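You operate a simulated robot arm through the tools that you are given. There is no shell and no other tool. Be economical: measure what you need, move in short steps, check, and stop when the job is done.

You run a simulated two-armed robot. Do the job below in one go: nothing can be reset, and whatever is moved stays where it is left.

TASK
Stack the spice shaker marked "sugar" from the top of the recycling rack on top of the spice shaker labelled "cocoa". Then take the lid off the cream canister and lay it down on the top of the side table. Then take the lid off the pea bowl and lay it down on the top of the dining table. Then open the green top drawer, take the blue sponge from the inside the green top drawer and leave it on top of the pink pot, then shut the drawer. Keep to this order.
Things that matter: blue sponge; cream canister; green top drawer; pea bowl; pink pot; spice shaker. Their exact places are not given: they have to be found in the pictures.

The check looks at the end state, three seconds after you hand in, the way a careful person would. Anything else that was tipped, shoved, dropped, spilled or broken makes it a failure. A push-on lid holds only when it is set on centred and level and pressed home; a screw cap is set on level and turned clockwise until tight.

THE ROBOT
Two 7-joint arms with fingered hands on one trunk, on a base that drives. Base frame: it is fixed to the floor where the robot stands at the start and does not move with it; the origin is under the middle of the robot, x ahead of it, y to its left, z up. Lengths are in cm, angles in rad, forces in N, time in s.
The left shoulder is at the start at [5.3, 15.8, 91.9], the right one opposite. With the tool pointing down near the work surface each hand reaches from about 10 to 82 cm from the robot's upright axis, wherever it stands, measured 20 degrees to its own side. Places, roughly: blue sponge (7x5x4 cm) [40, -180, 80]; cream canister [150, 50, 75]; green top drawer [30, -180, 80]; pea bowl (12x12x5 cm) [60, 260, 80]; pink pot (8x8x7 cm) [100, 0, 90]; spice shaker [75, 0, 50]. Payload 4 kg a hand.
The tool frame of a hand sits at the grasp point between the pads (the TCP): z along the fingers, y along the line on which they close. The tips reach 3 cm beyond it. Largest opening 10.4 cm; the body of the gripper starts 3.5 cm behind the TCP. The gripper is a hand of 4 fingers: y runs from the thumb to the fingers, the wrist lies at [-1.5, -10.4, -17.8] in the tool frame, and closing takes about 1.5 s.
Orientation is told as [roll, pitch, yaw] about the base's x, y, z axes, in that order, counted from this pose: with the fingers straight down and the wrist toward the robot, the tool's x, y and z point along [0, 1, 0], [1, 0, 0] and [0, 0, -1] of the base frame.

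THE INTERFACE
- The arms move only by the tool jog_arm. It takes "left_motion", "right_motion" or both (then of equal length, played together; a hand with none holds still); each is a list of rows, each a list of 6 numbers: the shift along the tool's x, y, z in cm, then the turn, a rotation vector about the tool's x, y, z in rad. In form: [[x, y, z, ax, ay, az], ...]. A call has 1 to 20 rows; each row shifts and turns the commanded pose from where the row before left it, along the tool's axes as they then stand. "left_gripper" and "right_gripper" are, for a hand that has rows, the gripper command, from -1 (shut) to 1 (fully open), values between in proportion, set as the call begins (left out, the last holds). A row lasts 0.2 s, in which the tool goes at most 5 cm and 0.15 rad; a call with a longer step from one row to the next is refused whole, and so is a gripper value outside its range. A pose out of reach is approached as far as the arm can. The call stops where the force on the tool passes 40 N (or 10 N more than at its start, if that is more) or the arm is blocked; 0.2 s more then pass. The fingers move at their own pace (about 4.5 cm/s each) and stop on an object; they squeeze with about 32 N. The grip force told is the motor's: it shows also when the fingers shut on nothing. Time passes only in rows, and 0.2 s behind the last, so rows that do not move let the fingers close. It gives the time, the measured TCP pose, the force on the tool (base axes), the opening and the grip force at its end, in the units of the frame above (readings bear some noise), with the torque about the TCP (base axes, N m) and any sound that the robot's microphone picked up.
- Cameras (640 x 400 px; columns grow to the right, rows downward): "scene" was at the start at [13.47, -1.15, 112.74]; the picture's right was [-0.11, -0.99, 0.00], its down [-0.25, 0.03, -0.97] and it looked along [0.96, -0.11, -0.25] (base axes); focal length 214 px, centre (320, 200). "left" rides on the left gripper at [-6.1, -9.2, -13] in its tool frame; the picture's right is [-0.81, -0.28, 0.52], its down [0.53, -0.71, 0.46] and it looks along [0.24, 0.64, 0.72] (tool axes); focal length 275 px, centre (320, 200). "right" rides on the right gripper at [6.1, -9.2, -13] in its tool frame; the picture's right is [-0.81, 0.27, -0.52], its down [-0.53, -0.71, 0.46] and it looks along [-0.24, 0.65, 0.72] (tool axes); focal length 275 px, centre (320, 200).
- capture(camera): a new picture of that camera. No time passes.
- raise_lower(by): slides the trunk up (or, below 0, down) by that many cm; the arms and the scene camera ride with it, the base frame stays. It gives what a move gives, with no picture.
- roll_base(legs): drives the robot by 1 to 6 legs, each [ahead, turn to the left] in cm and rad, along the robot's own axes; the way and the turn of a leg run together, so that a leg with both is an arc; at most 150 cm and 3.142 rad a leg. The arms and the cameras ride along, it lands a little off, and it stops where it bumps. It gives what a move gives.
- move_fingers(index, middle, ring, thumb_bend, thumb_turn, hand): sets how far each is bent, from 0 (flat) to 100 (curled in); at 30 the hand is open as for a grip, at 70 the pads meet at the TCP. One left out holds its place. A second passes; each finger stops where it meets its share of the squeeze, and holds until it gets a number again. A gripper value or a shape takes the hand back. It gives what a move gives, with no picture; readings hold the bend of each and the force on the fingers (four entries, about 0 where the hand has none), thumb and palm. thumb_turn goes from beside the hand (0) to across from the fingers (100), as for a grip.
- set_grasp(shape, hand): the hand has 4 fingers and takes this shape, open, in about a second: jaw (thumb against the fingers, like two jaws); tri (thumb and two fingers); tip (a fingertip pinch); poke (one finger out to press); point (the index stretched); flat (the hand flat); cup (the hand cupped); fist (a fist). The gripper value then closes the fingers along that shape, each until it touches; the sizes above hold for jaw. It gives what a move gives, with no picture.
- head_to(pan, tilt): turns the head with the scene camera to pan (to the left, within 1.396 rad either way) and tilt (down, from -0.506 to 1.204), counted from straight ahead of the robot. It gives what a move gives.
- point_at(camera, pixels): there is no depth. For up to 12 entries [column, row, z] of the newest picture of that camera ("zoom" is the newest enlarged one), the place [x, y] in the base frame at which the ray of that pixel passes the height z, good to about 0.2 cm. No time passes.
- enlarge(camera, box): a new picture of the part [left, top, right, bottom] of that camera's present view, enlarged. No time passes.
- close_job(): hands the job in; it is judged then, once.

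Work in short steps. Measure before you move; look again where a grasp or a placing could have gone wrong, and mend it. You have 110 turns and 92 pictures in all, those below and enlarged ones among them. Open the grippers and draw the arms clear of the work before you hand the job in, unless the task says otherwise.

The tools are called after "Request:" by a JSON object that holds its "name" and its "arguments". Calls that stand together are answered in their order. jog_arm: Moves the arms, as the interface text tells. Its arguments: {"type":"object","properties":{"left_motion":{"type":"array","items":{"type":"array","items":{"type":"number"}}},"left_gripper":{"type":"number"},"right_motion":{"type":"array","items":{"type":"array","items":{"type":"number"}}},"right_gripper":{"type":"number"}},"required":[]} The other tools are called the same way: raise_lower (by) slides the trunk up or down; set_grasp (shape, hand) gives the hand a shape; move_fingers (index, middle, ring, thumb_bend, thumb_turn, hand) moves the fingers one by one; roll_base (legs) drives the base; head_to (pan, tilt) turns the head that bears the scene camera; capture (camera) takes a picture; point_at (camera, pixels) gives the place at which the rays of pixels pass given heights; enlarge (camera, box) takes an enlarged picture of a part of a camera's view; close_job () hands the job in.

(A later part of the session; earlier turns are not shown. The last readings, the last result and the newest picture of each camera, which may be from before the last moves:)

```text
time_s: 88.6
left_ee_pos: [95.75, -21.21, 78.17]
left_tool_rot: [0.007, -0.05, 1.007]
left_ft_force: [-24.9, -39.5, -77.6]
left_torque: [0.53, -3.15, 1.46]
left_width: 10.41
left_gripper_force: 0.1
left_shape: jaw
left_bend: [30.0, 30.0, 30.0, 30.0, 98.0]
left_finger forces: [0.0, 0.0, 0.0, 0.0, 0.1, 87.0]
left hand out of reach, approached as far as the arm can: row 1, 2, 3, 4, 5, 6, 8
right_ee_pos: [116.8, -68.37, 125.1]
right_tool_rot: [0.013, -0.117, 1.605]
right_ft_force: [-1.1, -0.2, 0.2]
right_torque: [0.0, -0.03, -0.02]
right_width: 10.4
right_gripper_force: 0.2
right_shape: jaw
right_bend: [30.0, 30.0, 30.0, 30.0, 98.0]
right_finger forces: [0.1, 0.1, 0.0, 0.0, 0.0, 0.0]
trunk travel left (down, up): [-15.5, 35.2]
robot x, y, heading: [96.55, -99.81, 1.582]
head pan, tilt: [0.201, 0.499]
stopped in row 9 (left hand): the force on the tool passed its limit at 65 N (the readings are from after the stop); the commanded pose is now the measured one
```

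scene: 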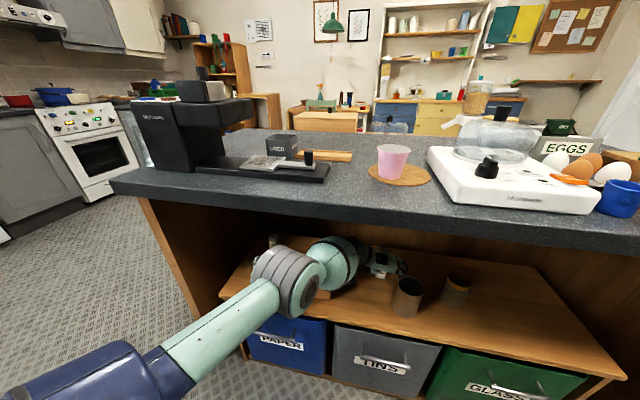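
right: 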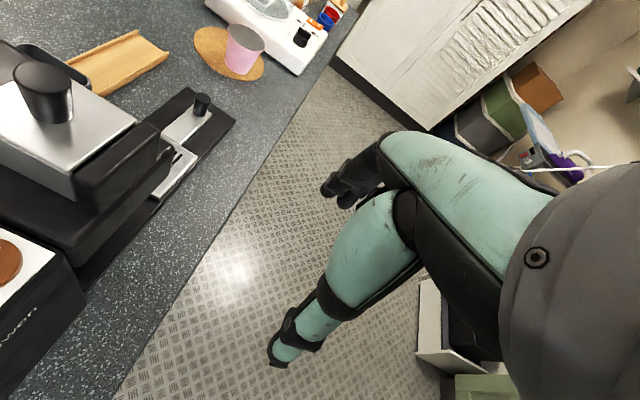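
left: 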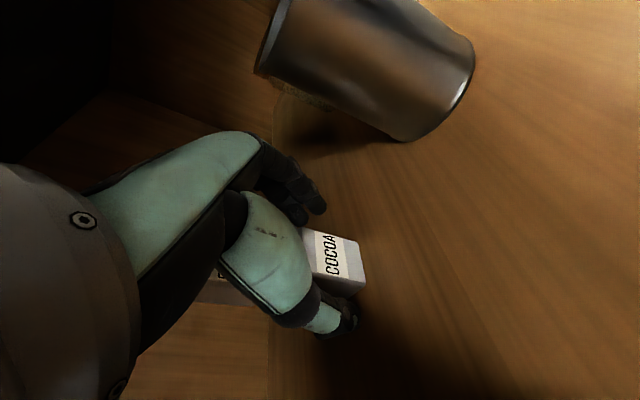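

The hand drifted forward and pressed up under the counter edge (78 N). I lower it 2 cm, then drive back to get clear.

Request:
{"name": "raise_lower", "arguments": {"by": -3}}

Request:
{"name": "roll_base", "arguments": {"legs": [[-14, 0]]}}

Request:
{"name": "capture", "arguments": {"camera": "scene"}}

```text
time_s: 89.4
left_ee_pos: [96.16, -20.88, 78.06]
left_tool_rot: [0.028, -0.086, 1.002]
left_ft_force: [-19.9, -28.3, -52.9]
left_torque: [0.65, -2.46, 1.07]
left_width: 10.4
left_gripper_force: 0.0
left_shape: jaw
left_bend: [30.0, 30.0, 30.0, 30.0, 98.0]
left_finger forces: [0.0, 0.0, 0.1, 0.0, 0.1, 59.8]
right_ee_pos: [116.94, -68.48, 122.34]
right_tool_rot: [0.017, -0.116, 1.603]
right_ft_force: [0.0, -0.1, -0.2]
right_torque: [0.01, -0.02, 0.02]
right_width: 10.42
right_gripper_force: 0.0
right_shape: jaw
right_bend: [30.0, 30.0, 30.0, 30.0, 98.0]
right_finger forces: [0.0, 0.0, 0.0, 0.0, 0.1, 0.1]
trunk travel left (down, up): [-12.5, 38.2]
robot x, y, heading: [96.49, -99.6, 1.583]
head pan, tilt: [0.201, 0.499]
```

```text
time_s: 90.8
left_ee_pos: [96.38, -34.95, 79.88]
left_tool_rot: [0.048, -0.115, 1.005]
left_ft_force: [0.1, -1.0, -0.4]
left_torque: [0.02, 0.02, 0.03]
left_width: 10.36
left_gripper_force: 0.1
left_shape: jaw
left_bend: [30.0, 30.0, 30.0, 30.0, 98.0]
left_finger forces: [0.0, 0.0, 0.1, 0.1, 0.0, 0.0]
right_ee_pos: [117.56, -83.37, 122.38]
right_tool_rot: [0.017, -0.122, 1.606]
right_ft_force: [0.0, 0.2, 0.5]
right_torque: [0.05, -0.01, 0.02]
right_width: 10.39
right_gripper_force: 0.0
right_shape: jaw
right_bend: [30.0, 30.0, 30.0, 30.0, 98.0]
right_finger forces: [0.0, 0.1, 0.0, 0.0, 0.0, 0.0]
trunk travel left (down, up): [-12.5, 38.2]
robot x, y, heading: [96.48, -113.72, 1.584]
head pan, tilt: [0.201, 0.499]
```

```text
34 pictures are left
```

scene: 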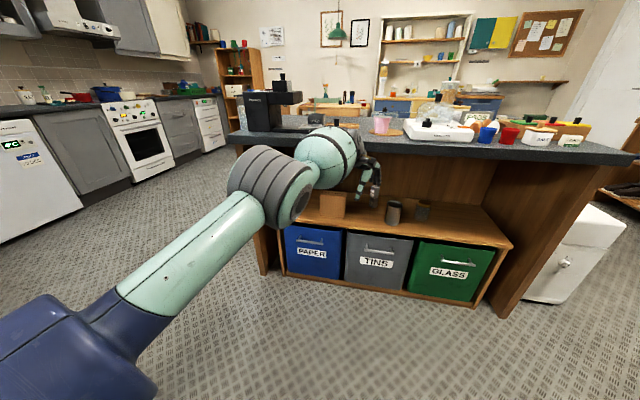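

Nothing was disturbed. The left arm is stretched; I pull the hand back 25 cm, turning it to the default heading and raising it.

Request:
{"name": "jog_arm", "arguments": {"left_motion": [[-2.1, -3.4, 0, 0, 0, 0], [-2.1, -3.4, 0, 0, 0, 0], [-2.1, -3.4, -1, 0, 0, 0], [-2.1, -3.4, -1, 0, 0, 0], [0, -3, -3, 0, 0, -0.12], [0, -3, -3, 0, 0, -0.12], [1, -2, -4, 0, 0, -0.12], [1, -2, -4, 0, 0, -0.12], [2, 0, -4, 0, 0, -0.1], [2, 0, -4, 0, 0, 0], [2, 0, -4, 0, 0, 0], [2, 0, -4, 0, 0, 0], [2, 0, -4, 0, 0, 0], [0, 0, 0, 0, 0, 0]]}}

```text
time_s: 93.8
left_ee_pos: [82.25, -41.45, 112.2]
left_tool_rot: [-0.025, -0.132, 1.591]
left_ft_force: [0.4, 0.0, 0.2]
left_torque: [-0.02, 0.03, 0.01]
left_width: 10.41
left_gripper_force: 0.1
left_shape: jaw
left_bend: [30.0, 30.0, 30.0, 30.0, 98.0]
left_finger forces: [0.0, 0.0, 0.0, 0.1, 0.1, 0.1]
left hand out of reach, approached as far as the arm can: row 1, 2, 3, 4, 5, 6, 7, 8, 9, 10, 11, 12, 13
right_ee_pos: [117.25, -84.45, 122.74]
right_tool_rot: [0.028, -0.142, 1.612]
right_ft_force: [0.0, 0.0, 0.0]
right_torque: [-0.04, 0.02, 0.05]
right_width: 10.41
right_gripper_force: 0.0
right_shape: jaw
right_bend: [30.0, 30.0, 30.0, 30.0, 98.0]
right_finger forces: [0.0, 0.0, 0.0, 0.1, 0.0, 0.1]
trunk travel left (down, up): [-12.5, 38.2]
robot x, y, heading: [96.36, -113.65, 1.584]
head pan, tilt: [0.201, 0.499]
```

Now pull straight back and left with the default heading.

Request:
{"name": "jog_arm", "arguments": {"left_motion": [[1.5, -3, -0.5, 0, 0, 0], [1.5, -3, -0.5, 0, 0, 0], [1.5, -3, -0.5, 0, 0, 0], [1.5, -3, -0.5, 0, 0, 0], [1.5, -3, -0.5, 0, 0, 0], [1.5, -3, -0.5, 0, 0, 0], [1.5, -3, -0.5, 0, 0, 0], [1.5, -3, -0.5, 0, 0, 0], [0, -3, 0, 0, 0, 0], [0, 0, 0, 0, 0, 0]]}}

```text
time_s: 96.0
left_ee_pos: [70.55, -69.51, 111.87]
left_tool_rot: [-0.023, -0.131, 1.591]
left_ft_force: [-0.3, 1.3, 0.6]
left_torque: [-0.02, 0.01, -0.01]
left_width: 10.4
left_gripper_force: 0.1
left_shape: jaw
left_bend: [30.0, 30.0, 30.0, 30.0, 98.0]
left_finger forces: [0.1, 0.1, 0.0, 0.0, 0.0, 0.0]
right_ee_pos: [117.21, -84.51, 122.78]
right_tool_rot: [0.026, -0.141, 1.612]
right_ft_force: [-0.7, -0.5, 0.5]
right_torque: [-0.01, 0.04, -0.02]
right_width: 10.42
right_gripper_force: 0.0
right_shape: jaw
right_bend: [30.0, 30.0, 30.0, 30.0, 98.0]
right_finger forces: [0.0, 0.0, 0.1, 0.0, 0.0, 0.0]
trunk travel left (down, up): [-12.5, 38.2]
robot x, y, heading: [96.58, -113.92, 1.589]
head pan, tilt: [0.201, 0.499]
```

Both hands are now tucked. Before driving around to the side-table side, I measure floor contact points of the units on the left (fridge base (75,222), oven base (130,190), shelf) from this view.

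Request:
{"name": "point_at", "arguments": {"camera": "scene", "pixels": [[80, 213, 0], [0, 248, 0], [128, 190, 0], [195, 160, 0], [232, 133, 0], [263, 272, 0], [505, 310, 0], [262, 130, 0]]}}

Request:
{"name": "roll_base", "arguments": {"legs": [[0, 1.555], [125, 0], [0, -1.571]]}}

Request:
{"name": "head_to", "arguments": {"pan": -0.35, "tilt": 0.4}}

Request:
{"name": "capture", "arguments": {"camera": "scene"}}

```text
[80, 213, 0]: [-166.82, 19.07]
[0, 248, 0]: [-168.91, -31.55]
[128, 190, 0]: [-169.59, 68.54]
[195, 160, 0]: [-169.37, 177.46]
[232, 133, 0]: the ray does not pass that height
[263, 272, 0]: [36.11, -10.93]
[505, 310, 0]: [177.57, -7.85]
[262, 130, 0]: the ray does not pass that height
```

```text
time_s: 98.8
left_ee_pos: [46.62, -100.63, 112.94]
left_tool_rot: [-0.027, -0.16, 2.364]
left_ft_force: [-1.3, -2.0, -0.1]
left_torque: [0.12, -0.12, -0.05]
left_width: 10.4
left_gripper_force: 0.0
left_shape: jaw
left_bend: [30.0, 30.0, 30.0, 30.0, 97.0]
left_finger forces: [0.0, 0.1, 0.1, 0.1, 0.0, 0.1]
right_ee_pos: [90.8, -78.67, 123.43]
right_tool_rot: [0.013, -0.161, 2.379]
right_ft_force: [-0.4, -1.2, -0.8]
right_torque: [0.06, -0.03, -0.02]
right_width: 10.4
right_gripper_force: 0.1
right_shape: jaw
right_bend: [30.0, 30.0, 30.0, 30.0, 98.0]
right_finger forces: [0.1, 0.0, 0.0, 0.0, 0.1, 0.1]
trunk travel left (down, up): [-12.5, 38.2]
robot x, y, heading: [95.24, -111.23, 2.251]
head pan, tilt: [0.201, 0.499]
stopped in leg 1: the robot was blocked; the commanded pose is now the measured one
```

```text
time_s: 99.8
left_ee_pos: [46.83, -100.34, 112.93]
left_tool_rot: [-0.024, -0.159, 2.36]
left_ft_force: [-0.3, -0.9, -0.1]
left_torque: [0.01, 0.01, 0.01]
left_width: 10.4
left_gripper_force: 0.1
left_shape: jaw
left_bend: [30.0, 30.0, 30.0, 30.0, 97.0]
left_finger forces: [0.1, 0.0, 0.1, 0.0, 0.0, 0.1]
right_ee_pos: [91.16, -78.38, 123.32]
right_tool_rot: [0.014, -0.159, 2.38]
right_ft_force: [0.1, 0.3, -0.4]
right_torque: [0.0, 0.01, 0.0]
right_width: 10.4
right_gripper_force: 0.0
right_shape: jaw
right_bend: [30.0, 30.0, 30.0, 30.0, 98.0]
right_finger forces: [0.0, 0.1, 0.0, 0.0, 0.0, 0.0]
trunk travel left (down, up): [-12.5, 38.2]
robot x, y, heading: [95.02, -111.24, 2.247]
head pan, tilt: [-0.351, 0.4]
```

```text
33 pictures are left
```

scene: 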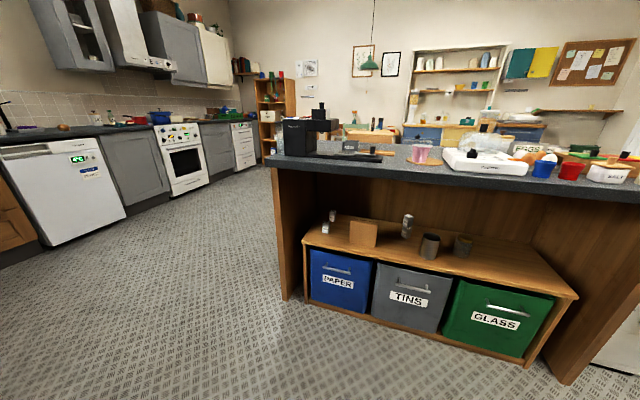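

Something behind blocked the turn (likely the laundry sorter). I move diagonally ahead into free floor, then finish the turn and drive along the aisle.

Request:
{"name": "roll_base", "arguments": {"legs": [[30, 0], [0, 0.88], [110, 0], [0, -1.56]]}}

Request:
{"name": "head_to", "arguments": {"pan": -0.5, "tilt": 0.35}}

Request:
{"name": "capture", "arguments": {"camera": "scene"}}

```text
time_s: 114.5
left_ee_pos: [-63.76, -49.48, 112.92]
left_tool_rot: [-0.022, -0.158, 1.693]
left_ft_force: [-0.3, 0.0, 0.1]
left_torque: [-0.01, 0.01, 0.03]
left_width: 10.42
left_gripper_force: 0.1
left_shape: jaw
left_bend: [30.0, 30.0, 30.0, 30.0, 97.0]
left_finger forces: [0.1, 0.1, 0.0, 0.0, 0.1, 0.0]
right_ee_pos: [-15.45, -59.56, 123.32]
right_tool_rot: [0.018, -0.161, 1.712]
right_ft_force: [0.0, 0.9, -0.4]
right_torque: [-0.03, 0.03, -0.02]
right_width: 10.39
right_gripper_force: 0.0
right_shape: jaw
right_bend: [30.0, 30.0, 30.0, 30.0, 98.0]
right_finger forces: [0.0, 0.0, 0.0, 0.0, 0.0, 0.0]
trunk travel left (down, up): [-12.5, 38.2]
robot x, y, heading: [-33.46, -88.19, 1.584]
head pan, tilt: [-0.351, 0.4]
```

```text
time_s: 115.2
left_ee_pos: [-63.81, -50.94, 113.41]
left_tool_rot: [-0.026, -0.175, 1.696]
left_ft_force: [0.0, 0.2, 0.5]
left_torque: [0.02, 0.04, 0.02]
left_width: 10.41
left_gripper_force: 0.0
left_shape: jaw
left_bend: [30.0, 30.0, 30.0, 30.0, 97.0]
left_finger forces: [0.1, 0.1, 0.1, 0.0, 0.1, 0.1]
right_ee_pos: [-15.34, -61.05, 123.78]
right_tool_rot: [0.016, -0.171, 1.714]
right_ft_force: [0.3, -0.2, -0.3]
right_torque: [0.04, 0.02, -0.04]
right_width: 10.41
right_gripper_force: 0.0
right_shape: jaw
right_bend: [30.0, 30.0, 30.0, 30.0, 97.0]
right_finger forces: [0.1, 0.0, 0.0, 0.1, 0.0, 0.0]
trunk travel left (down, up): [-12.5, 38.2]
robot x, y, heading: [-33.23, -87.78, 1.585]
head pan, tilt: [-0.499, 0.351]
```

```text
32 pictures are left
```

scene: 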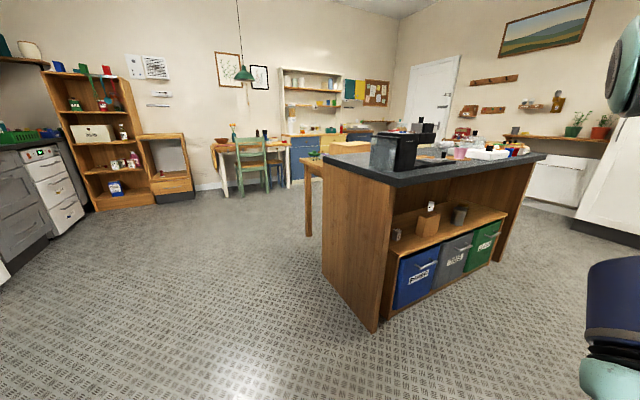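

Clear floor ahead. I drive to y≈105, and look right toward the side table.

Request:
{"name": "roll_base", "arguments": {"legs": [[150, 0], [45, 0], [0, -1.57]]}}

Request:
{"name": "head_to", "arguments": {"pan": -0.3, "tilt": 0.4}}

Request:
{"name": "capture", "arguments": {"camera": "scene"}}

```text
time_s: 130.1
left_ee_pos: [1.33, 137.95, 113.4]
left_tool_rot: [-0.025, -0.17, 0.119]
left_ft_force: [1.4, -0.8, 0.3]
left_torque: [0.03, -0.02, 0.01]
left_width: 10.38
left_gripper_force: 0.0
left_shape: jaw
left_bend: [30.0, 30.0, 30.0, 30.0, 97.0]
left_finger forces: [0.0, 0.0, 0.1, 0.0, 0.1, 0.1]
right_ee_pos: [-9.22, 89.61, 123.79]
right_tool_rot: [0.016, -0.172, 0.137]
right_ft_force: [-0.3, -0.2, -0.4]
right_torque: [0.04, 0.0, -0.02]
right_width: 10.41
right_gripper_force: 0.1
right_shape: jaw
right_bend: [30.0, 30.0, 30.0, 30.0, 97.0]
right_finger forces: [0.0, 0.0, 0.0, 0.0, 0.0, 0.0]
trunk travel left (down, up): [-12.5, 38.2]
robot x, y, heading: [-35.5, 108.46, 0.007]
head pan, tilt: [-0.499, 0.351]
```

```text
time_s: 130.8
left_ee_pos: [-0.25, 137.98, 113.86]
left_tool_rot: [-0.026, -0.185, 0.119]
left_ft_force: [-1.4, 0.2, -0.4]
left_torque: [0.0, -0.01, 0.01]
left_width: 10.37
left_gripper_force: 0.1
left_shape: jaw
left_bend: [30.0, 30.0, 30.0, 30.0, 97.0]
left_finger forces: [0.0, 0.0, 0.0, 0.0, 0.0, 0.1]
right_ee_pos: [-10.71, 89.62, 124.15]
right_tool_rot: [0.015, -0.184, 0.138]
right_ft_force: [0.5, -0.2, 0.5]
right_torque: [-0.01, -0.05, -0.02]
right_width: 10.38
right_gripper_force: 0.1
right_shape: jaw
right_bend: [30.0, 30.0, 30.0, 30.0, 97.0]
right_finger forces: [0.0, 0.0, 0.1, 0.1, 0.0, 0.0]
trunk travel left (down, up): [-12.5, 38.2]
robot x, y, heading: [-35.56, 108.71, 0.007]
head pan, tilt: [-0.3, 0.4]
```

```text
31 pictures are left
```

scene: 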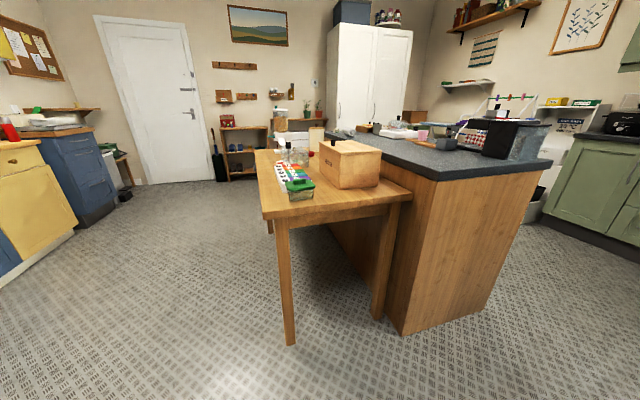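

The side table with a box, jars and the canister (cream, about (316,140)) lies on the counter's left. I measure its corners.

Request:
{"name": "enlarge", "arguments": {"camera": "scene", "box": [240, 95, 400, 195]}}

Request:
{"name": "point_at", "arguments": {"camera": "scene", "pixels": [[290, 345, 0], [376, 320, 0], [263, 212, 75], [410, 197, 75], [256, 152, 75], [262, 152, 75], [405, 335, 0]]}}

```text
4.00 times, centred on (320, 145) of scene
```

zoom: 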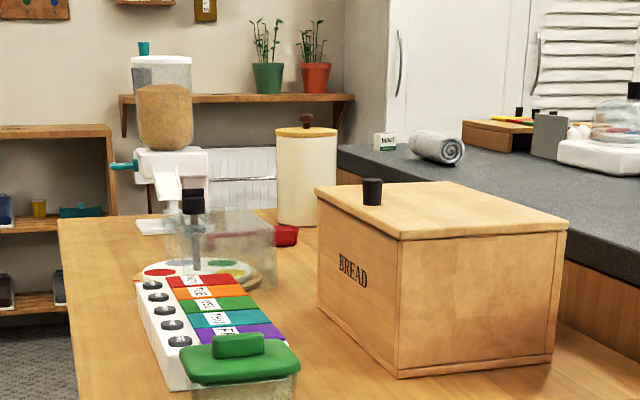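

```text
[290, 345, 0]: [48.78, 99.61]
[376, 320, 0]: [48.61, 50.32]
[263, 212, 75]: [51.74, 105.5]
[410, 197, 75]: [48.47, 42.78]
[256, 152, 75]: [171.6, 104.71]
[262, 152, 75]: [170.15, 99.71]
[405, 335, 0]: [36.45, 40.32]
```

I measure the canister and free table areas on this zoom.

Request:
{"name": "point_at", "arguments": {"camera": "zoom", "pixels": [[280, 222, 75], [328, 222, 75], [304, 226, 75], [307, 131, 96], [277, 133, 96], [336, 131, 96], [290, 235, 75], [145, 232, 75], [58, 222, 75], [260, 210, 75], [320, 300, 75]]}}

```text
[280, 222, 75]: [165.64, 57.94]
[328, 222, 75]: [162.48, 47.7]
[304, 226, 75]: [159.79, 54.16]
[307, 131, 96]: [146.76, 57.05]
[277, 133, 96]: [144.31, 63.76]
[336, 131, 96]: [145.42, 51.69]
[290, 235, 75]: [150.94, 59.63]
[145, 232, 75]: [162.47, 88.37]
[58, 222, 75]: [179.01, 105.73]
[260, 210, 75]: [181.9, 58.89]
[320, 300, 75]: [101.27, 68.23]
```

Canister centre ≈(166, 53), top ≈94. I check floor room beyond the far end of the table.

Request:
{"name": "point_at", "arguments": {"camera": "scene", "pixels": [[258, 179, 0], [226, 181, 0], [160, 184, 0], [200, 180, 0], [130, 195, 0], [115, 210, 0]]}}

Request:
{"name": "roll_base", "arguments": {"legs": [[0, 0.3], [100, 0], [0, -0.3], [110, 0]]}}

Request:
{"name": "head_to", "arguments": {"pan": -0.9, "tilt": 0.55}}

Request:
{"name": "capture", "arguments": {"camera": "scene"}}

```text
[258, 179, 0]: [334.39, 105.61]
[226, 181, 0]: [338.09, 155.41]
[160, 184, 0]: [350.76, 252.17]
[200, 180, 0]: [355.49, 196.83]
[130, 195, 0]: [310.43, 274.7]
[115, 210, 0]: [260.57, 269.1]
```

```text
time_s: 144.1
left_ee_pos: [206.66, 169.09, 113.68]
left_tool_rot: [-0.024, -0.184, 0.116]
left_ft_force: [0.0, -0.5, 0.3]
left_torque: [-0.02, 0.01, -0.01]
left_width: 10.39
left_gripper_force: 0.1
left_shape: jaw
left_bend: [30.0, 30.0, 30.0, 30.0, 97.0]
left_finger forces: [0.1, 0.0, 0.0, 0.0, 0.1, 0.1]
right_ee_pos: [195.91, 120.79, 123.97]
right_tool_rot: [0.014, -0.182, 0.134]
right_ft_force: [-0.2, -0.2, -0.2]
right_torque: [-0.01, 0.01, 0.01]
right_width: 10.37
right_gripper_force: 0.1
right_shape: jaw
right_bend: [30.0, 30.0, 30.0, 30.0, 97.0]
right_finger forces: [0.0, 0.0, 0.0, 0.1, 0.0, 0.0]
trunk travel left (down, up): [-12.5, 38.2]
robot x, y, heading: [170.77, 139.75, 0.001]
head pan, tilt: [-0.3, 0.4]
```

```text
time_s: 145.1
left_ee_pos: [205.3, 168.88, 114.26]
left_tool_rot: [-0.032, -0.202, 0.11]
left_ft_force: [-0.3, -0.1, -0.6]
left_torque: [-0.01, -0.01, 0.03]
left_width: 10.4
left_gripper_force: 0.1
left_shape: jaw
left_bend: [30.0, 30.0, 30.0, 30.0, 98.0]
left_finger forces: [0.0, 0.0, 0.0, 0.0, 0.0, 0.0]
right_ee_pos: [194.41, 120.81, 124.46]
right_tool_rot: [0.013, -0.198, 0.137]
right_ft_force: [-0.5, -0.4, 0.1]
right_torque: [0.0, 0.01, -0.01]
right_width: 10.38
right_gripper_force: 0.0
right_shape: jaw
right_bend: [30.0, 30.0, 30.0, 30.0, 98.0]
right_finger forces: [0.1, 0.1, 0.0, 0.0, 0.1, 0.1]
trunk travel left (down, up): [-12.5, 38.2]
robot x, y, heading: [170.39, 139.86, 0.003]
head pan, tilt: [-0.901, 0.55]
```

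```text
29 pictures are left
```

scene: 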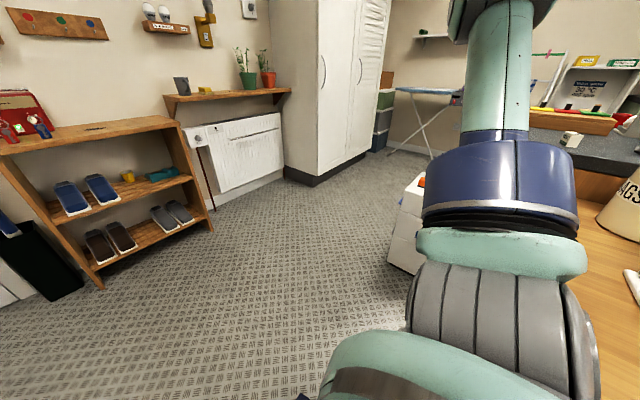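

There is plenty of floor beyond the table's end. I go around to stand at about (215, 80) facing -x.

Request:
{"name": "roll_base", "arguments": {"legs": [[48, 0], [0, -1.57], [60, 0], [0, -1.57]]}}

Request:
{"name": "head_to", "arguments": {"pan": 0.2, "tilt": 0.75}}

Request:
{"name": "capture", "arguments": {"camera": "scene"}}

```text
time_s: 153.3
left_ee_pos: [247.77, 103.64, 114.8]
left_tool_rot: [-0.028, -0.212, -1.456]
left_ft_force: [0.9, 0.0, -0.8]
left_torque: [0.0, -0.04, -0.01]
left_width: 10.4
left_gripper_force: 0.1
left_shape: jaw
left_bend: [30.0, 30.0, 30.0, 30.0, 97.0]
left_finger forces: [0.0, 0.0, 0.0, 0.0, 0.0, 0.1]
right_ee_pos: [199.6, 114.73, 124.77]
right_tool_rot: [0.007, -0.215, -1.433]
right_ft_force: [-0.5, -0.1, -1.0]
right_torque: [0.05, 0.0, -0.01]
right_width: 10.39
right_gripper_force: 0.0
right_shape: jaw
right_bend: [30.0, 30.0, 30.0, 30.0, 98.0]
right_finger forces: [0.1, 0.1, 0.1, 0.0, 0.0, 0.0]
trunk travel left (down, up): [-12.5, 38.2]
robot x, y, heading: [219.25, 136.41, -1.597]
head pan, tilt: [-0.901, 0.55]
stopped in leg 3: the robot was blocked; the commanded pose is now the measured one
```

```text
time_s: 154.6
left_ee_pos: [247.76, 104.15, 114.79]
left_tool_rot: [-0.029, -0.218, -1.456]
left_ft_force: [0.4, -0.3, -0.5]
left_torque: [0.02, 0.05, 0.02]
left_width: 10.39
left_gripper_force: 0.0
left_shape: jaw
left_bend: [30.0, 30.0, 30.0, 30.0, 97.0]
left_finger forces: [0.0, 0.1, 0.0, 0.1, 0.1, 0.0]
right_ee_pos: [199.51, 115.22, 124.82]
right_tool_rot: [0.003, -0.22, -1.435]
right_ft_force: [-0.3, 0.5, -0.3]
right_torque: [0.01, -0.04, -0.03]
right_width: 10.38
right_gripper_force: 0.1
right_shape: jaw
right_bend: [30.0, 30.0, 30.0, 30.0, 98.0]
right_finger forces: [0.0, 0.0, 0.0, 0.1, 0.0, 0.0]
trunk travel left (down, up): [-12.5, 38.2]
robot x, y, heading: [219.12, 136.42, -1.602]
head pan, tilt: [0.201, 0.75]
```

```text
28 pictures are left
```

scene: 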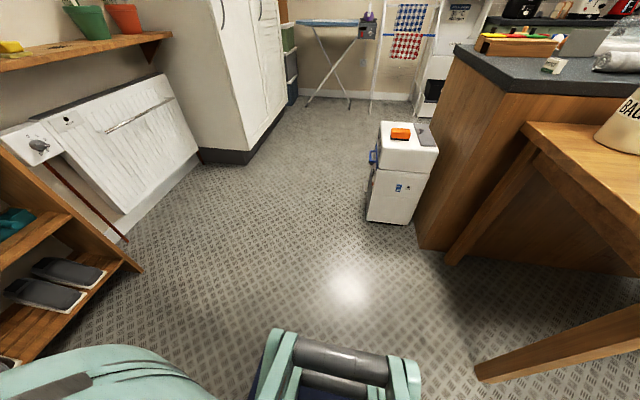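

Blocked by something near; I measure the table leg (482,378) and shelf corner (140,270) on the floor.

Request:
{"name": "point_at", "arguments": {"camera": "scene", "pixels": [[482, 378, 0], [452, 262, 0], [140, 270, 0], [130, 240, 0], [420, 248, 0], [395, 222, 0], [525, 128, 75], [635, 300, 75], [290, 395, 0], [600, 140, 75]]}}

```text
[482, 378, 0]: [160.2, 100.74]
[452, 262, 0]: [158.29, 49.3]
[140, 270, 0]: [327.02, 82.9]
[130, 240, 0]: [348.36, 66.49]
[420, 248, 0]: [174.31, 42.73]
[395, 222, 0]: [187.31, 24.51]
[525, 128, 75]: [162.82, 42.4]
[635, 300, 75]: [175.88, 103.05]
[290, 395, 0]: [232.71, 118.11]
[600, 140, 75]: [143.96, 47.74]
```

Nothing on the floor is that close, so the right elbow likely met the table edge. I back off, swing wider to x≈244, then face -x and approach.

Request:
{"name": "roll_base", "arguments": {"legs": [[-8, 0], [0, 0.5], [60, 0], [0, -2.04]]}}

Request:
{"name": "roll_base", "arguments": {"legs": [[25, 0]]}}

Request:
{"name": "head_to", "arguments": {"pan": 0.1, "tilt": 0.65}}

Request:
{"name": "capture", "arguments": {"camera": "scene"}}

```text
time_s: 166.2
left_ee_pos: [216.03, 60.72, 114.8]
left_tool_rot: [-0.029, -0.218, -2.987]
left_ft_force: [0.4, 0.2, 0.5]
left_torque: [0.01, 0.0, 0.01]
left_width: 10.42
left_gripper_force: 0.0
left_shape: jaw
left_bend: [30.0, 30.0, 30.0, 30.0, 97.0]
left_finger forces: [0.0, 0.1, 0.1, 0.0, 0.0, 0.0]
right_ee_pos: [225.35, 109.57, 124.9]
right_tool_rot: [0.007, -0.217, -2.967]
right_ft_force: [-0.2, 0.2, -0.2]
right_torque: [0.04, -0.01, 0.0]
right_width: 10.42
right_gripper_force: 0.0
right_shape: jaw
right_bend: [30.0, 30.0, 30.0, 30.0, 98.0]
right_finger forces: [0.0, 0.0, 0.0, 0.1, 0.0, 0.0]
trunk travel left (down, up): [-12.5, 38.2]
robot x, y, heading: [246.85, 89.56, -3.13]
head pan, tilt: [0.201, 0.75]
```

```text
time_s: 168.2
left_ee_pos: [191.86, 60.31, 115.1]
left_tool_rot: [-0.03, -0.227, -2.985]
left_ft_force: [0.3, -1.0, -0.8]
left_torque: [-0.01, -0.01, 0.01]
left_width: 10.4
left_gripper_force: 0.0
left_shape: jaw
left_bend: [30.0, 30.0, 30.0, 30.0, 98.0]
left_finger forces: [0.0, 0.0, 0.0, 0.0, 0.1, 0.1]
right_ee_pos: [201.11, 109.2, 125.11]
right_tool_rot: [0.003, -0.227, -2.963]
right_ft_force: [0.1, -0.3, -0.1]
right_torque: [0.02, -0.03, 0.01]
right_width: 10.39
right_gripper_force: 0.1
right_shape: jaw
right_bend: [30.0, 30.0, 30.0, 30.0, 97.0]
right_finger forces: [0.1, 0.0, 0.0, 0.0, 0.1, 0.1]
trunk travel left (down, up): [-12.5, 38.2]
robot x, y, heading: [221.59, 89.24, -3.132]
head pan, tilt: [0.201, 0.75]
```

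```text
time_s: 168.8
left_ee_pos: [193.53, 60.49, 115.62]
left_tool_rot: [-0.037, -0.248, -2.99]
left_ft_force: [-0.4, -0.1, -0.1]
left_torque: [-0.02, -0.01, 0.02]
left_width: 10.38
left_gripper_force: 0.0
left_shape: jaw
left_bend: [30.0, 30.0, 30.0, 30.0, 98.0]
left_finger forces: [0.0, 0.1, 0.0, 0.1, 0.0, 0.0]
right_ee_pos: [202.91, 109.19, 125.38]
right_tool_rot: [0.004, -0.245, -2.959]
right_ft_force: [-0.2, -0.4, 0.0]
right_torque: [0.02, 0.02, 0.0]
right_width: 10.38
right_gripper_force: 0.1
right_shape: jaw
right_bend: [30.0, 30.0, 30.0, 30.0, 97.0]
right_finger forces: [0.1, 0.0, 0.1, 0.1, 0.1, 0.0]
trunk travel left (down, up): [-12.5, 38.2]
robot x, y, heading: [222.21, 89.74, -3.132]
head pan, tilt: [0.099, 0.649]
```

```text
27 pictures are left
```

scene: 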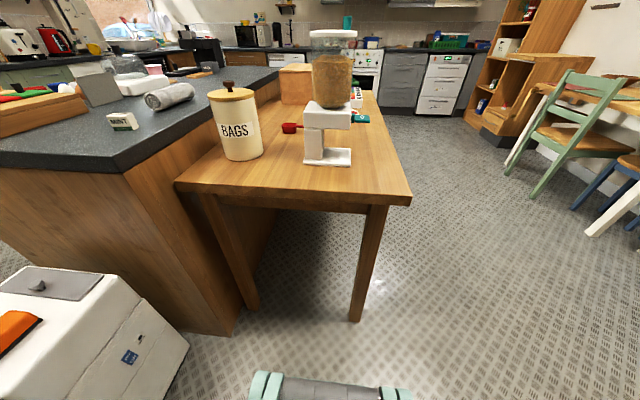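

Clear view: canister (238,125), lid knob (229,84), free table area around (365,180). I measure.

Request:
{"name": "point_at", "arguments": {"camera": "scene", "pixels": [[242, 161, 75], [224, 157, 75], [262, 153, 75], [231, 97, 94], [209, 95, 94], [255, 93, 94], [229, 82, 97], [178, 185, 75], [410, 198, 75], [370, 180, 75], [328, 166, 75], [300, 185, 75]]}}

Request:
{"name": "enlarge", "arguments": {"camera": "scene", "box": [190, 70, 286, 130]}}

```text
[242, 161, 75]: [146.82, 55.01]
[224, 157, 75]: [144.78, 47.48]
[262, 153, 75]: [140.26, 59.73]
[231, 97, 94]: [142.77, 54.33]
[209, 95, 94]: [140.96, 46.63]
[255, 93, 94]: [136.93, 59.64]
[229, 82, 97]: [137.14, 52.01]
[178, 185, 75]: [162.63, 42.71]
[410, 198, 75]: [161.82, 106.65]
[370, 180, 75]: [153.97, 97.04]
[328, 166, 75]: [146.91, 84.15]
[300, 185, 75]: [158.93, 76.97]
```

```text
6.67 times, centred on (238, 100) of scene
```

zoom: 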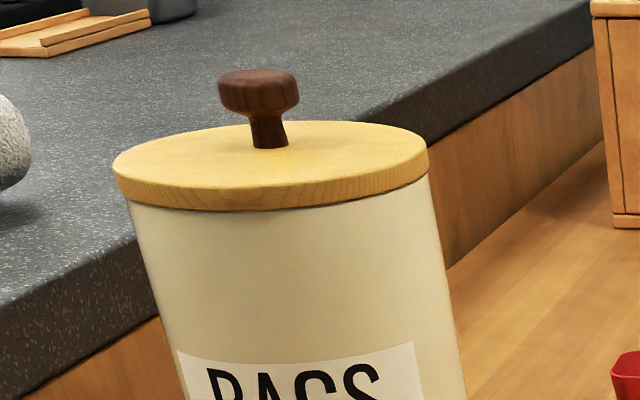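

I measure the knob: base at (230.2,92.2), cap at rows 81–86.

Request:
{"name": "point_at", "arguments": {"camera": "scene", "pixels": [[230.2, 92.2, 96], [230.2, 92.2, 97], [228.8, 81.5, 99], [228.8, 81.5, 100], [228.8, 81.5, 101], [228.8, 86, 99], [231, 101, 95], [231, 101, 96]]}}

```text
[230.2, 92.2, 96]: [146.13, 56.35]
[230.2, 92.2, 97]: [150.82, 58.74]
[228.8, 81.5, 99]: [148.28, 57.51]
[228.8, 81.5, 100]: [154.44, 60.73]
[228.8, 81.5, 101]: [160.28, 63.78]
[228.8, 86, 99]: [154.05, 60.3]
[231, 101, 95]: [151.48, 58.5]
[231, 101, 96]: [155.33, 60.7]
```

I compute the lid's centre from its rim at z≈95.

Request:
{"name": "point_at", "arguments": {"camera": "scene", "pixels": [[230.5, 98, 95], [229, 88.3, 95], [207, 95, 95], [254.2, 92.5, 95], [230.2, 92.2, 95], [230.5, 98, 94.5], [229, 88.3, 94.5], [207, 95, 94.5], [254.2, 92.5, 94.5], [230.2, 92.2, 94.5]]}}

```text
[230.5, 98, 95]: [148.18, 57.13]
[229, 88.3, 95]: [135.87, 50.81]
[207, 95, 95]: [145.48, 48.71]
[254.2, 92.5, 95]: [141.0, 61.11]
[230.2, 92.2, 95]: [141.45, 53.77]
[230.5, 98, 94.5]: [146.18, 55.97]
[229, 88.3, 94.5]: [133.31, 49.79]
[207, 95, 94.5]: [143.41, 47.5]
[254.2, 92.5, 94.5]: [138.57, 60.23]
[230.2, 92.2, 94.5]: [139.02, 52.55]
```

Lid centre ≈(141, 53), lid top z≈95. I drive forward 23 cm and level the left hand.

Request:
{"name": "roll_base", "arguments": {"legs": [[23, 0]]}}

Request:
{"name": "jog_arm", "arguments": {"left_motion": [[0, 0, 0, 0.125, 0.02, 0], [0, 0, 0, 0.125, 0.02, 0], [0, 0, 0, 0, 0, 0]], "left_gripper": 1}}

```text
time_s: 170.6
left_ee_pos: [170.17, 60.15, 115.5]
left_tool_rot: [-0.037, -0.245, -2.987]
left_ft_force: [0.3, 0.3, -0.2]
left_torque: [0.0, 0.01, 0.02]
left_width: 10.39
left_gripper_force: 0.0
left_shape: jaw
left_bend: [30.0, 30.0, 30.0, 30.0, 98.0]
left_finger forces: [0.0, 0.0, 0.1, 0.1, 0.0, 0.1]
right_ee_pos: [179.46, 108.9, 125.38]
right_tool_rot: [0.001, -0.242, -2.96]
right_ft_force: [0.6, -0.1, -0.5]
right_torque: [0.0, -0.03, -0.02]
right_width: 10.39
right_gripper_force: 0.0
right_shape: jaw
right_bend: [30.0, 30.0, 30.0, 30.0, 97.0]
right_finger forces: [0.0, 0.0, 0.0, 0.0, 0.1, 0.0]
trunk travel left (down, up): [-12.5, 38.2]
robot x, y, heading: [198.67, 88.96, -3.127]
head pan, tilt: [0.099, 0.649]
```

```text
time_s: 171.4
left_ee_pos: [171.63, 60.15, 115.97]
left_tool_rot: [0.003, -0.008, -2.99]
left_ft_force: [0.6, -0.1, 0.2]
left_torque: [0.01, 0.06, -0.01]
left_width: 10.4
left_gripper_force: 0.0
left_shape: jaw
left_bend: [30.0, 30.0, 30.0, 30.0, 98.0]
left_finger forces: [0.0, 0.1, 0.0, 0.0, 0.1, 0.1]
right_ee_pos: [181.09, 108.7, 125.61]
right_tool_rot: [0.007, -0.263, -2.953]
right_ft_force: [0.2, 0.4, 0.5]
right_torque: [0.03, 0.08, 0.01]
right_width: 10.37
right_gripper_force: 0.1
right_shape: jaw
right_bend: [30.0, 30.0, 30.0, 30.0, 98.0]
right_finger forces: [0.0, 0.1, 0.0, 0.1, 0.0, 0.0]
trunk travel left (down, up): [-12.5, 38.2]
robot x, y, heading: [198.32, 88.99, -3.13]
head pan, tilt: [0.099, 0.649]
```

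The hand is level now. I move it over the knob at z≈107 and check with its camera.

Request:
{"name": "jog_arm", "arguments": {"left_motion": [[0.27, 3.91, 1.1, 0, 0, 0], [0.27, 3.91, 1.1, 0, 0, 0], [0.27, 3.91, 1.1, 0, 0, 0], [0.27, 3.91, 1.1, 0, 0, 0], [0.27, 3.91, 1.1, 0, 0, 0], [0.27, 3.91, 1.1, 0, 0, 0], [0.27, 3.91, 1.1, 0, 0, 0], [0.27, 3.91, 1.1, 0, 0, 0], [0, 0, 0, 0, 0, 0], [0, 0, 0, 0, 0, 0]]}}

Request:
{"name": "capture", "arguments": {"camera": "left"}}

```text
time_s: 173.6
left_ee_pos: [140.69, 53.24, 107.4]
left_tool_rot: [0.004, -0.006, -2.992]
left_ft_force: [0.0, 0.3, 0.0]
left_torque: [0.0, -0.01, -0.01]
left_width: 10.43
left_gripper_force: 0.1
left_shape: jaw
left_bend: [30.0, 30.0, 30.0, 30.0, 98.0]
left_finger forces: [0.0, 0.0, 0.1, 0.0, 0.0, 0.1]
right_ee_pos: [180.87, 108.67, 125.41]
right_tool_rot: [0.008, -0.259, -2.953]
right_ft_force: [0.7, -0.7, 0.4]
right_torque: [0.01, 0.02, 0.01]
right_width: 10.41
right_gripper_force: 0.0
right_shape: jaw
right_bend: [30.0, 30.0, 30.0, 30.0, 98.0]
right_finger forces: [0.0, 0.0, 0.0, 0.0, 0.0, 0.0]
trunk travel left (down, up): [-12.5, 38.2]
robot x, y, heading: [198.47, 89.09, -3.13]
head pan, tilt: [0.099, 0.649]
```

```text
25 pictures are left
```

left: 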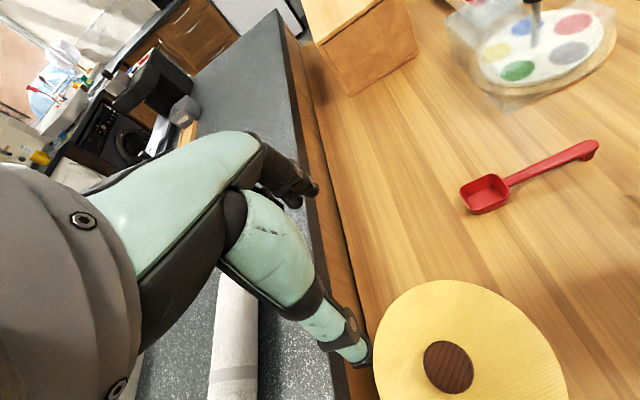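

In the left view the knob is at (448,367), not beneath the TCP. I measure it with this camera.

Request:
{"name": "point_at", "arguments": {"camera": "left", "pixels": [[448, 367, 98.5], [448, 367, 99.5], [448, 367, 97], [375, 345, 95], [500, 310, 95], [440, 281, 95], [568, 395, 95], [600, 150, 75], [470, 200, 75]]}}

```text
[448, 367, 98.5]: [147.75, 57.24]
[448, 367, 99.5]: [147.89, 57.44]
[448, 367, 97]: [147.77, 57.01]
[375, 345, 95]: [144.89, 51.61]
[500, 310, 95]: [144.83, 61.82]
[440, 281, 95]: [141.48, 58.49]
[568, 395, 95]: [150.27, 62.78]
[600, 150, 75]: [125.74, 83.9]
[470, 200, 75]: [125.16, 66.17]
```

The knob is at (147.8, 57.2); combined with the scene ray the lid top is z≈96.4 and knob top ≈99. I move over it and descend so the tips stop just above the lid.

Request:
{"name": "jog_arm", "arguments": {"left_motion": [[-1.42, -3.8, 0, 0, 0, 0], [-1.42, -3.8, 0, 0, 0, 0], [0, 0, 0, 0, 0, 0], [0, 0, 2.4, 0, 0, 0], [0, 0, 2.4, 0, 0, 0], [0, 0, 2.4, 0, 0, 0], [0, 0, 0, 0, 0, 0]]}}

Request:
{"name": "capture", "arguments": {"camera": "left"}}

```text
time_s: 175.4
left_ee_pos: [149.71, 58.37, 103.45]
left_tool_rot: [0.001, -0.085, -3.006]
left_ft_force: [-0.1, 0.6, 0.1]
left_torque: [0.01, -0.02, -0.01]
left_width: 10.41
left_gripper_force: 0.1
left_shape: jaw
left_bend: [30.0, 30.0, 30.0, 30.0, 98.0]
left_finger forces: [0.0, 0.0, 0.1, 0.0, 0.1, 0.1]
right_ee_pos: [182.61, 109.4, 125.55]
right_tool_rot: [0.022, -0.287, -2.946]
right_ft_force: [0.4, 0.0, -0.9]
right_torque: [0.0, 0.01, -0.02]
right_width: 10.42
right_gripper_force: 0.0
right_shape: jaw
right_bend: [30.0, 30.0, 30.0, 30.0, 98.0]
right_finger forces: [0.0, 0.0, 0.1, 0.0, 0.1, 0.0]
trunk travel left (down, up): [-12.5, 38.2]
robot x, y, heading: [198.48, 89.22, -3.124]
head pan, tilt: [0.099, 0.649]
stopped in row 7 (left hand): the arm was blocked; the commanded pose is now the measured one
```

```text
24 pictures are left
```

left: 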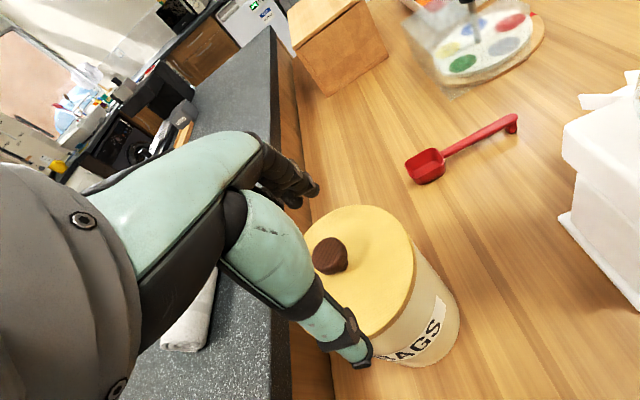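

The arm is blocked upstream (no tool force). I look at the elbow with the head camera.

Request:
{"name": "head_to", "arguments": {"pan": 0.7, "tilt": 0.7}}

Request:
{"name": "capture", "arguments": {"camera": "scene"}}

```text
time_s: 176.4
left_ee_pos: [149.4, 58.34, 103.28]
left_tool_rot: [0.004, -0.07, -3.001]
left_ft_force: [0.3, 0.5, 0.8]
left_torque: [-0.01, -0.04, 0.0]
left_width: 10.39
left_gripper_force: 0.1
left_shape: jaw
left_bend: [30.0, 30.0, 30.0, 30.0, 98.0]
left_finger forces: [0.0, 0.0, 0.0, 0.1, 0.0, 0.1]
right_ee_pos: [182.33, 109.3, 125.56]
right_tool_rot: [0.024, -0.284, -2.948]
right_ft_force: [0.6, -0.2, 0.1]
right_torque: [0.01, -0.01, 0.02]
right_width: 10.38
right_gripper_force: 0.1
right_shape: jaw
right_bend: [30.0, 30.0, 30.0, 30.0, 98.0]
right_finger forces: [0.0, 0.1, 0.1, 0.0, 0.0, 0.0]
trunk travel left (down, up): [-12.5, 38.2]
robot x, y, heading: [198.7, 89.17, -3.133]
head pan, tilt: [0.7, 0.7]
```

```text
23 pictures are left
```

scene: 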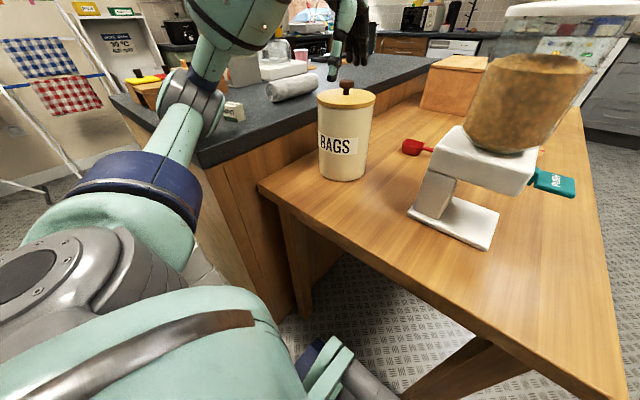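

The upper arm rests on the counter's end corner. I raise the trunk 16 cm, which lifts the arm off, then lower only the hand.

Request:
{"name": "raise_lower", "arguments": {"by": 16}}

Request:
{"name": "jog_arm", "arguments": {"left_motion": [[0, 0, 3, 0.04, 0, 0], [0, 0, 3, 0.03, 0, 0], [0, 0, 3, 0, 0, 0], [0, 0, 3, 0, 0, 0], [0, 0, 0, 0, 0, 0], [0, 0, 0, 0, 0, 0]]}}

Request:
{"name": "capture", "arguments": {"camera": "scene"}}

```text
time_s: 178.2
left_ee_pos: [149.52, 57.41, 118.71]
left_tool_rot: [-0.003, -0.067, -2.994]
left_ft_force: [-0.4, 0.3, 0.2]
left_torque: [-0.02, -0.03, -0.01]
left_width: 10.41
left_gripper_force: 0.1
left_shape: jaw
left_bend: [30.0, 30.0, 30.0, 30.0, 98.0]
left_finger forces: [0.0, 0.1, 0.0, 0.1, 0.0, 0.1]
right_ee_pos: [182.36, 108.35, 141.87]
right_tool_rot: [0.015, -0.283, -2.942]
right_ft_force: [0.5, 0.4, 0.5]
right_torque: [0.0, -0.01, -0.01]
right_width: 10.41
right_gripper_force: 0.1
right_shape: jaw
right_bend: [30.0, 30.0, 30.0, 30.0, 98.0]
right_finger forces: [0.1, 0.0, 0.0, 0.0, 0.0, 0.1]
trunk travel left (down, up): [-28.5, 22.2]
robot x, y, heading: [198.37, 89.36, -3.128]
head pan, tilt: [0.7, 0.7]
```

```text
time_s: 179.7
left_ee_pos: [149.32, 57.51, 106.7]
left_tool_rot: [-0.003, 0.004, -2.996]
left_ft_force: [1.1, 0.6, -0.4]
left_torque: [0.0, 0.01, 0.0]
left_width: 10.4
left_gripper_force: 0.0
left_shape: jaw
left_bend: [30.0, 30.0, 30.0, 30.0, 98.0]
left_finger forces: [0.0, 0.1, 0.1, 0.1, 0.0, 0.0]
right_ee_pos: [182.48, 108.35, 142.01]
right_tool_rot: [0.013, -0.284, -2.944]
right_ft_force: [-0.4, 0.2, 0.5]
right_torque: [0.02, -0.02, 0.05]
right_width: 10.37
right_gripper_force: 0.0
right_shape: jaw
right_bend: [30.0, 30.0, 30.0, 30.0, 98.0]
right_finger forces: [0.0, 0.0, 0.1, 0.0, 0.1, 0.0]
trunk travel left (down, up): [-28.5, 22.2]
robot x, y, heading: [198.45, 89.13, -3.135]
head pan, tilt: [0.7, 0.7]
```

```text
22 pictures are left
```

scene: 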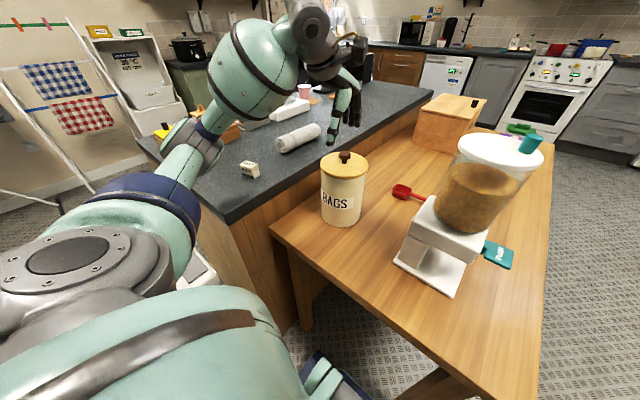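

The arm is now clear of the counter. I cross-check the knob position (345,155) from this view before descending.

Request:
{"name": "point_at", "arguments": {"camera": "scene", "pixels": [[345, 154, 99], [345, 158, 98], [345.5, 163, 96.4], [322, 168, 96], [367, 165, 96]]}}

Request:
{"name": "jog_arm", "arguments": {"left_motion": [[0.05, -0.7, 0, 0, 0, 0], [0, 0, 1.5, 0, 0, 0], [0, 0, 1.5, 0, 0, 0], [0, 0, 0, 0, 0, 0], [0, 0, 0, 0, 0, 0]]}}

Request:
{"name": "capture", "arguments": {"camera": "left"}}

```text
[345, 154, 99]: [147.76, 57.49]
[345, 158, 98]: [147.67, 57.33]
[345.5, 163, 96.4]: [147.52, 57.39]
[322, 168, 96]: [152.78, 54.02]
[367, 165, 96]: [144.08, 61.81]
```

```text
time_s: 180.8
left_ee_pos: [149.97, 57.32, 103.86]
left_tool_rot: [-0.003, 0.004, -2.994]
left_ft_force: [0.4, 0.1, -0.5]
left_torque: [0.03, 0.01, -0.03]
left_width: 10.4
left_gripper_force: 0.0
left_shape: jaw
left_bend: [30.0, 30.0, 30.0, 30.0, 98.0]
left_finger forces: [0.0, 0.0, 0.0, 0.0, 0.0, 0.0]
right_ee_pos: [182.34, 108.34, 141.88]
right_tool_rot: [0.014, -0.284, -2.94]
right_ft_force: [0.4, 1.2, -0.6]
right_torque: [-0.01, -0.02, 0.03]
right_width: 10.38
right_gripper_force: 0.1
right_shape: jaw
right_bend: [30.0, 30.0, 30.0, 30.0, 98.0]
right_finger forces: [0.0, 0.1, 0.0, 0.0, 0.0, 0.1]
trunk travel left (down, up): [-28.5, 22.2]
robot x, y, heading: [198.67, 88.82, -3.132]
head pan, tilt: [0.7, 0.7]
```

```text
21 pictures are left
```

left: 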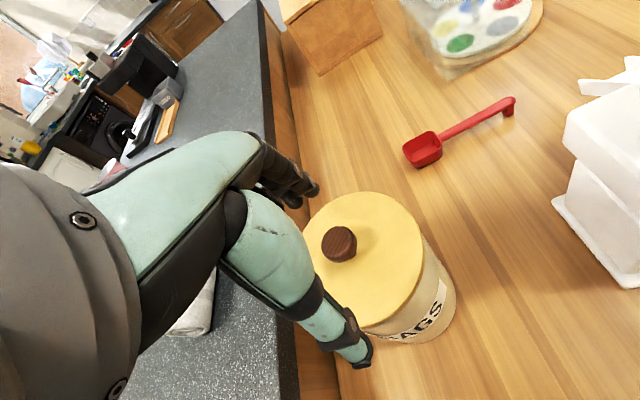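

Knob at (147.7, 57.4) confirmed. I shift 2.3 cm, descend to z≈100 and close on the knob.

Request:
{"name": "jog_arm", "arguments": {"left_motion": [[-0.45, 2.26, 0, 0, 0, 0], [0, 0, 1.3, 0, 0, 0], [0, 0, 1.3, 0, 0, 0], [0, 0, 1.2, 0, 0, 0], [0, 0, 0, 0, 0, 0], [0, 0, 0, 0, 0, 0]]}}

Request:
{"name": "jog_arm", "arguments": {"left_motion": [[0, 0, 0, 0, 0, 0], [0, 0, 0, 0, 0, 0], [0, 0, 0, 0, 0, 0], [0, 0, 0, 0, 0, 0], [0, 0, 0, 0, 0, 0], [0, 0, 0, 0, 0, 0], [0, 0, 0, 0, 0, 0], [0, 0, 0, 0, 0, 0]], "left_gripper": -1}}

```text
time_s: 182.2
left_ee_pos: [147.76, 57.63, 100.12]
left_tool_rot: [-0.004, 0.0, -2.998]
left_ft_force: [0.4, 0.5, -0.4]
left_torque: [0.0, 0.0, 0.01]
left_width: 10.38
left_gripper_force: 0.0
left_shape: jaw
left_bend: [30.0, 30.0, 30.0, 30.0, 98.0]
left_finger forces: [0.0, 0.1, 0.1, 0.1, 0.0, 0.1]
right_ee_pos: [182.45, 108.32, 141.86]
right_tool_rot: [0.013, -0.283, -2.943]
right_ft_force: [-0.1, -1.0, 0.0]
right_torque: [-0.01, 0.01, -0.04]
right_width: 10.37
right_gripper_force: 0.1
right_shape: jaw
right_bend: [30.0, 30.0, 30.0, 30.0, 98.0]
right_finger forces: [0.1, 0.0, 0.0, 0.1, 0.1, 0.0]
trunk travel left (down, up): [-28.5, 22.2]
robot x, y, heading: [198.77, 88.84, -3.131]
head pan, tilt: [0.7, 0.7]
```

```text
time_s: 184.1
left_ee_pos: [147.84, 57.58, 100.05]
left_tool_rot: [-0.003, 0.001, -2.997]
left_ft_force: [0.0, 0.0, 0.3]
left_torque: [0.01, 0.03, 0.0]
left_width: 2.12
left_gripper_force: 31.0
left_shape: jaw
left_bend: [73.0, 56.0, 63.0, 75.0, 100.0]
left_finger forces: [14.4, 10.8, 0.0, 0.0, 25.7, 0.1]
right_ee_pos: [182.37, 108.29, 141.85]
right_tool_rot: [0.013, -0.284, -2.942]
right_ft_force: [0.3, 0.6, 0.2]
right_torque: [0.02, 0.0, 0.03]
right_width: 10.41
right_gripper_force: 0.0
right_shape: jaw
right_bend: [30.0, 30.0, 30.0, 30.0, 98.0]
right_finger forces: [0.0, 0.0, 0.1, 0.0, 0.0, 0.0]
trunk travel left (down, up): [-28.5, 22.2]
robot x, y, heading: [198.49, 89.17, -3.127]
head pan, tilt: [0.7, 0.7]
heard: snap
```

Gripped at 2.1 cm with a snap heard (the lid may have popped). I lift straight up 8 cm.

Request:
{"name": "jog_arm", "arguments": {"left_motion": [[0, 0, -0.5, 0, 0, 0], [0, 0, -0.5, 0, 0, 0], [0, 0, -1, 0, 0, 0], [0, 0, -2, 0, 0, 0], [0, 0, -2, 0, 0, 0], [0, 0, -2, 0, 0, 0], [0, 0, 0, 0, 0, 0]]}}

Request:
{"name": "capture", "arguments": {"camera": "scene"}}

```text
time_s: 185.7
left_ee_pos: [147.66, 57.67, 108.03]
left_tool_rot: [-0.002, 0.003, -2.997]
left_ft_force: [0.7, 0.6, -0.6]
left_torque: [0.0, -0.02, 0.02]
left_width: 2.13
left_gripper_force: 32.0
left_shape: jaw
left_bend: [73.0, 56.0, 63.0, 76.0, 100.0]
left_finger forces: [14.7, 11.0, 0.0, 0.1, 25.7, 0.1]
right_ee_pos: [182.36, 108.37, 141.93]
right_tool_rot: [0.014, -0.283, -2.942]
right_ft_force: [-0.1, -0.2, -0.2]
right_torque: [-0.01, -0.01, -0.03]
right_width: 10.4
right_gripper_force: 0.0
right_shape: jaw
right_bend: [30.0, 30.0, 30.0, 30.0, 98.0]
right_finger forces: [0.0, 0.0, 0.0, 0.0, 0.0, 0.0]
trunk travel left (down, up): [-28.5, 22.2]
robot x, y, heading: [198.79, 89.36, -3.128]
head pan, tilt: [0.7, 0.7]
```

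```text
20 pictures are left
```

scene: 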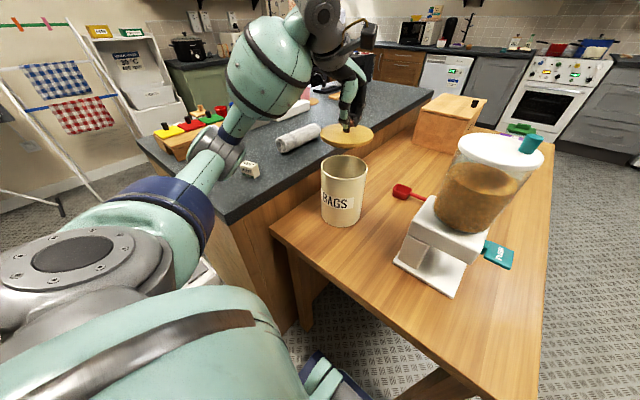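

The lid is off and held. I measure the free table spots.

Request:
{"name": "point_at", "arguments": {"camera": "scene", "pixels": [[394, 262, 75], [455, 298, 75], [424, 205, 75], [342, 227, 75], [271, 228, 75], [365, 262, 75], [505, 350, 75], [400, 310, 75], [393, 188, 75], [425, 198, 75], [385, 225, 75]]}}

```text
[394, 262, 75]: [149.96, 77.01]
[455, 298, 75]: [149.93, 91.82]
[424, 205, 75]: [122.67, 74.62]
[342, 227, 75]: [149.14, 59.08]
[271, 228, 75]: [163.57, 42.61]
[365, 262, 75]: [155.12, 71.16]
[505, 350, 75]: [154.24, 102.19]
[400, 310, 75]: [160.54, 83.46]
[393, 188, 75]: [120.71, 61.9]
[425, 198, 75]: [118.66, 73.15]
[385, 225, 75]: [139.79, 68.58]
```

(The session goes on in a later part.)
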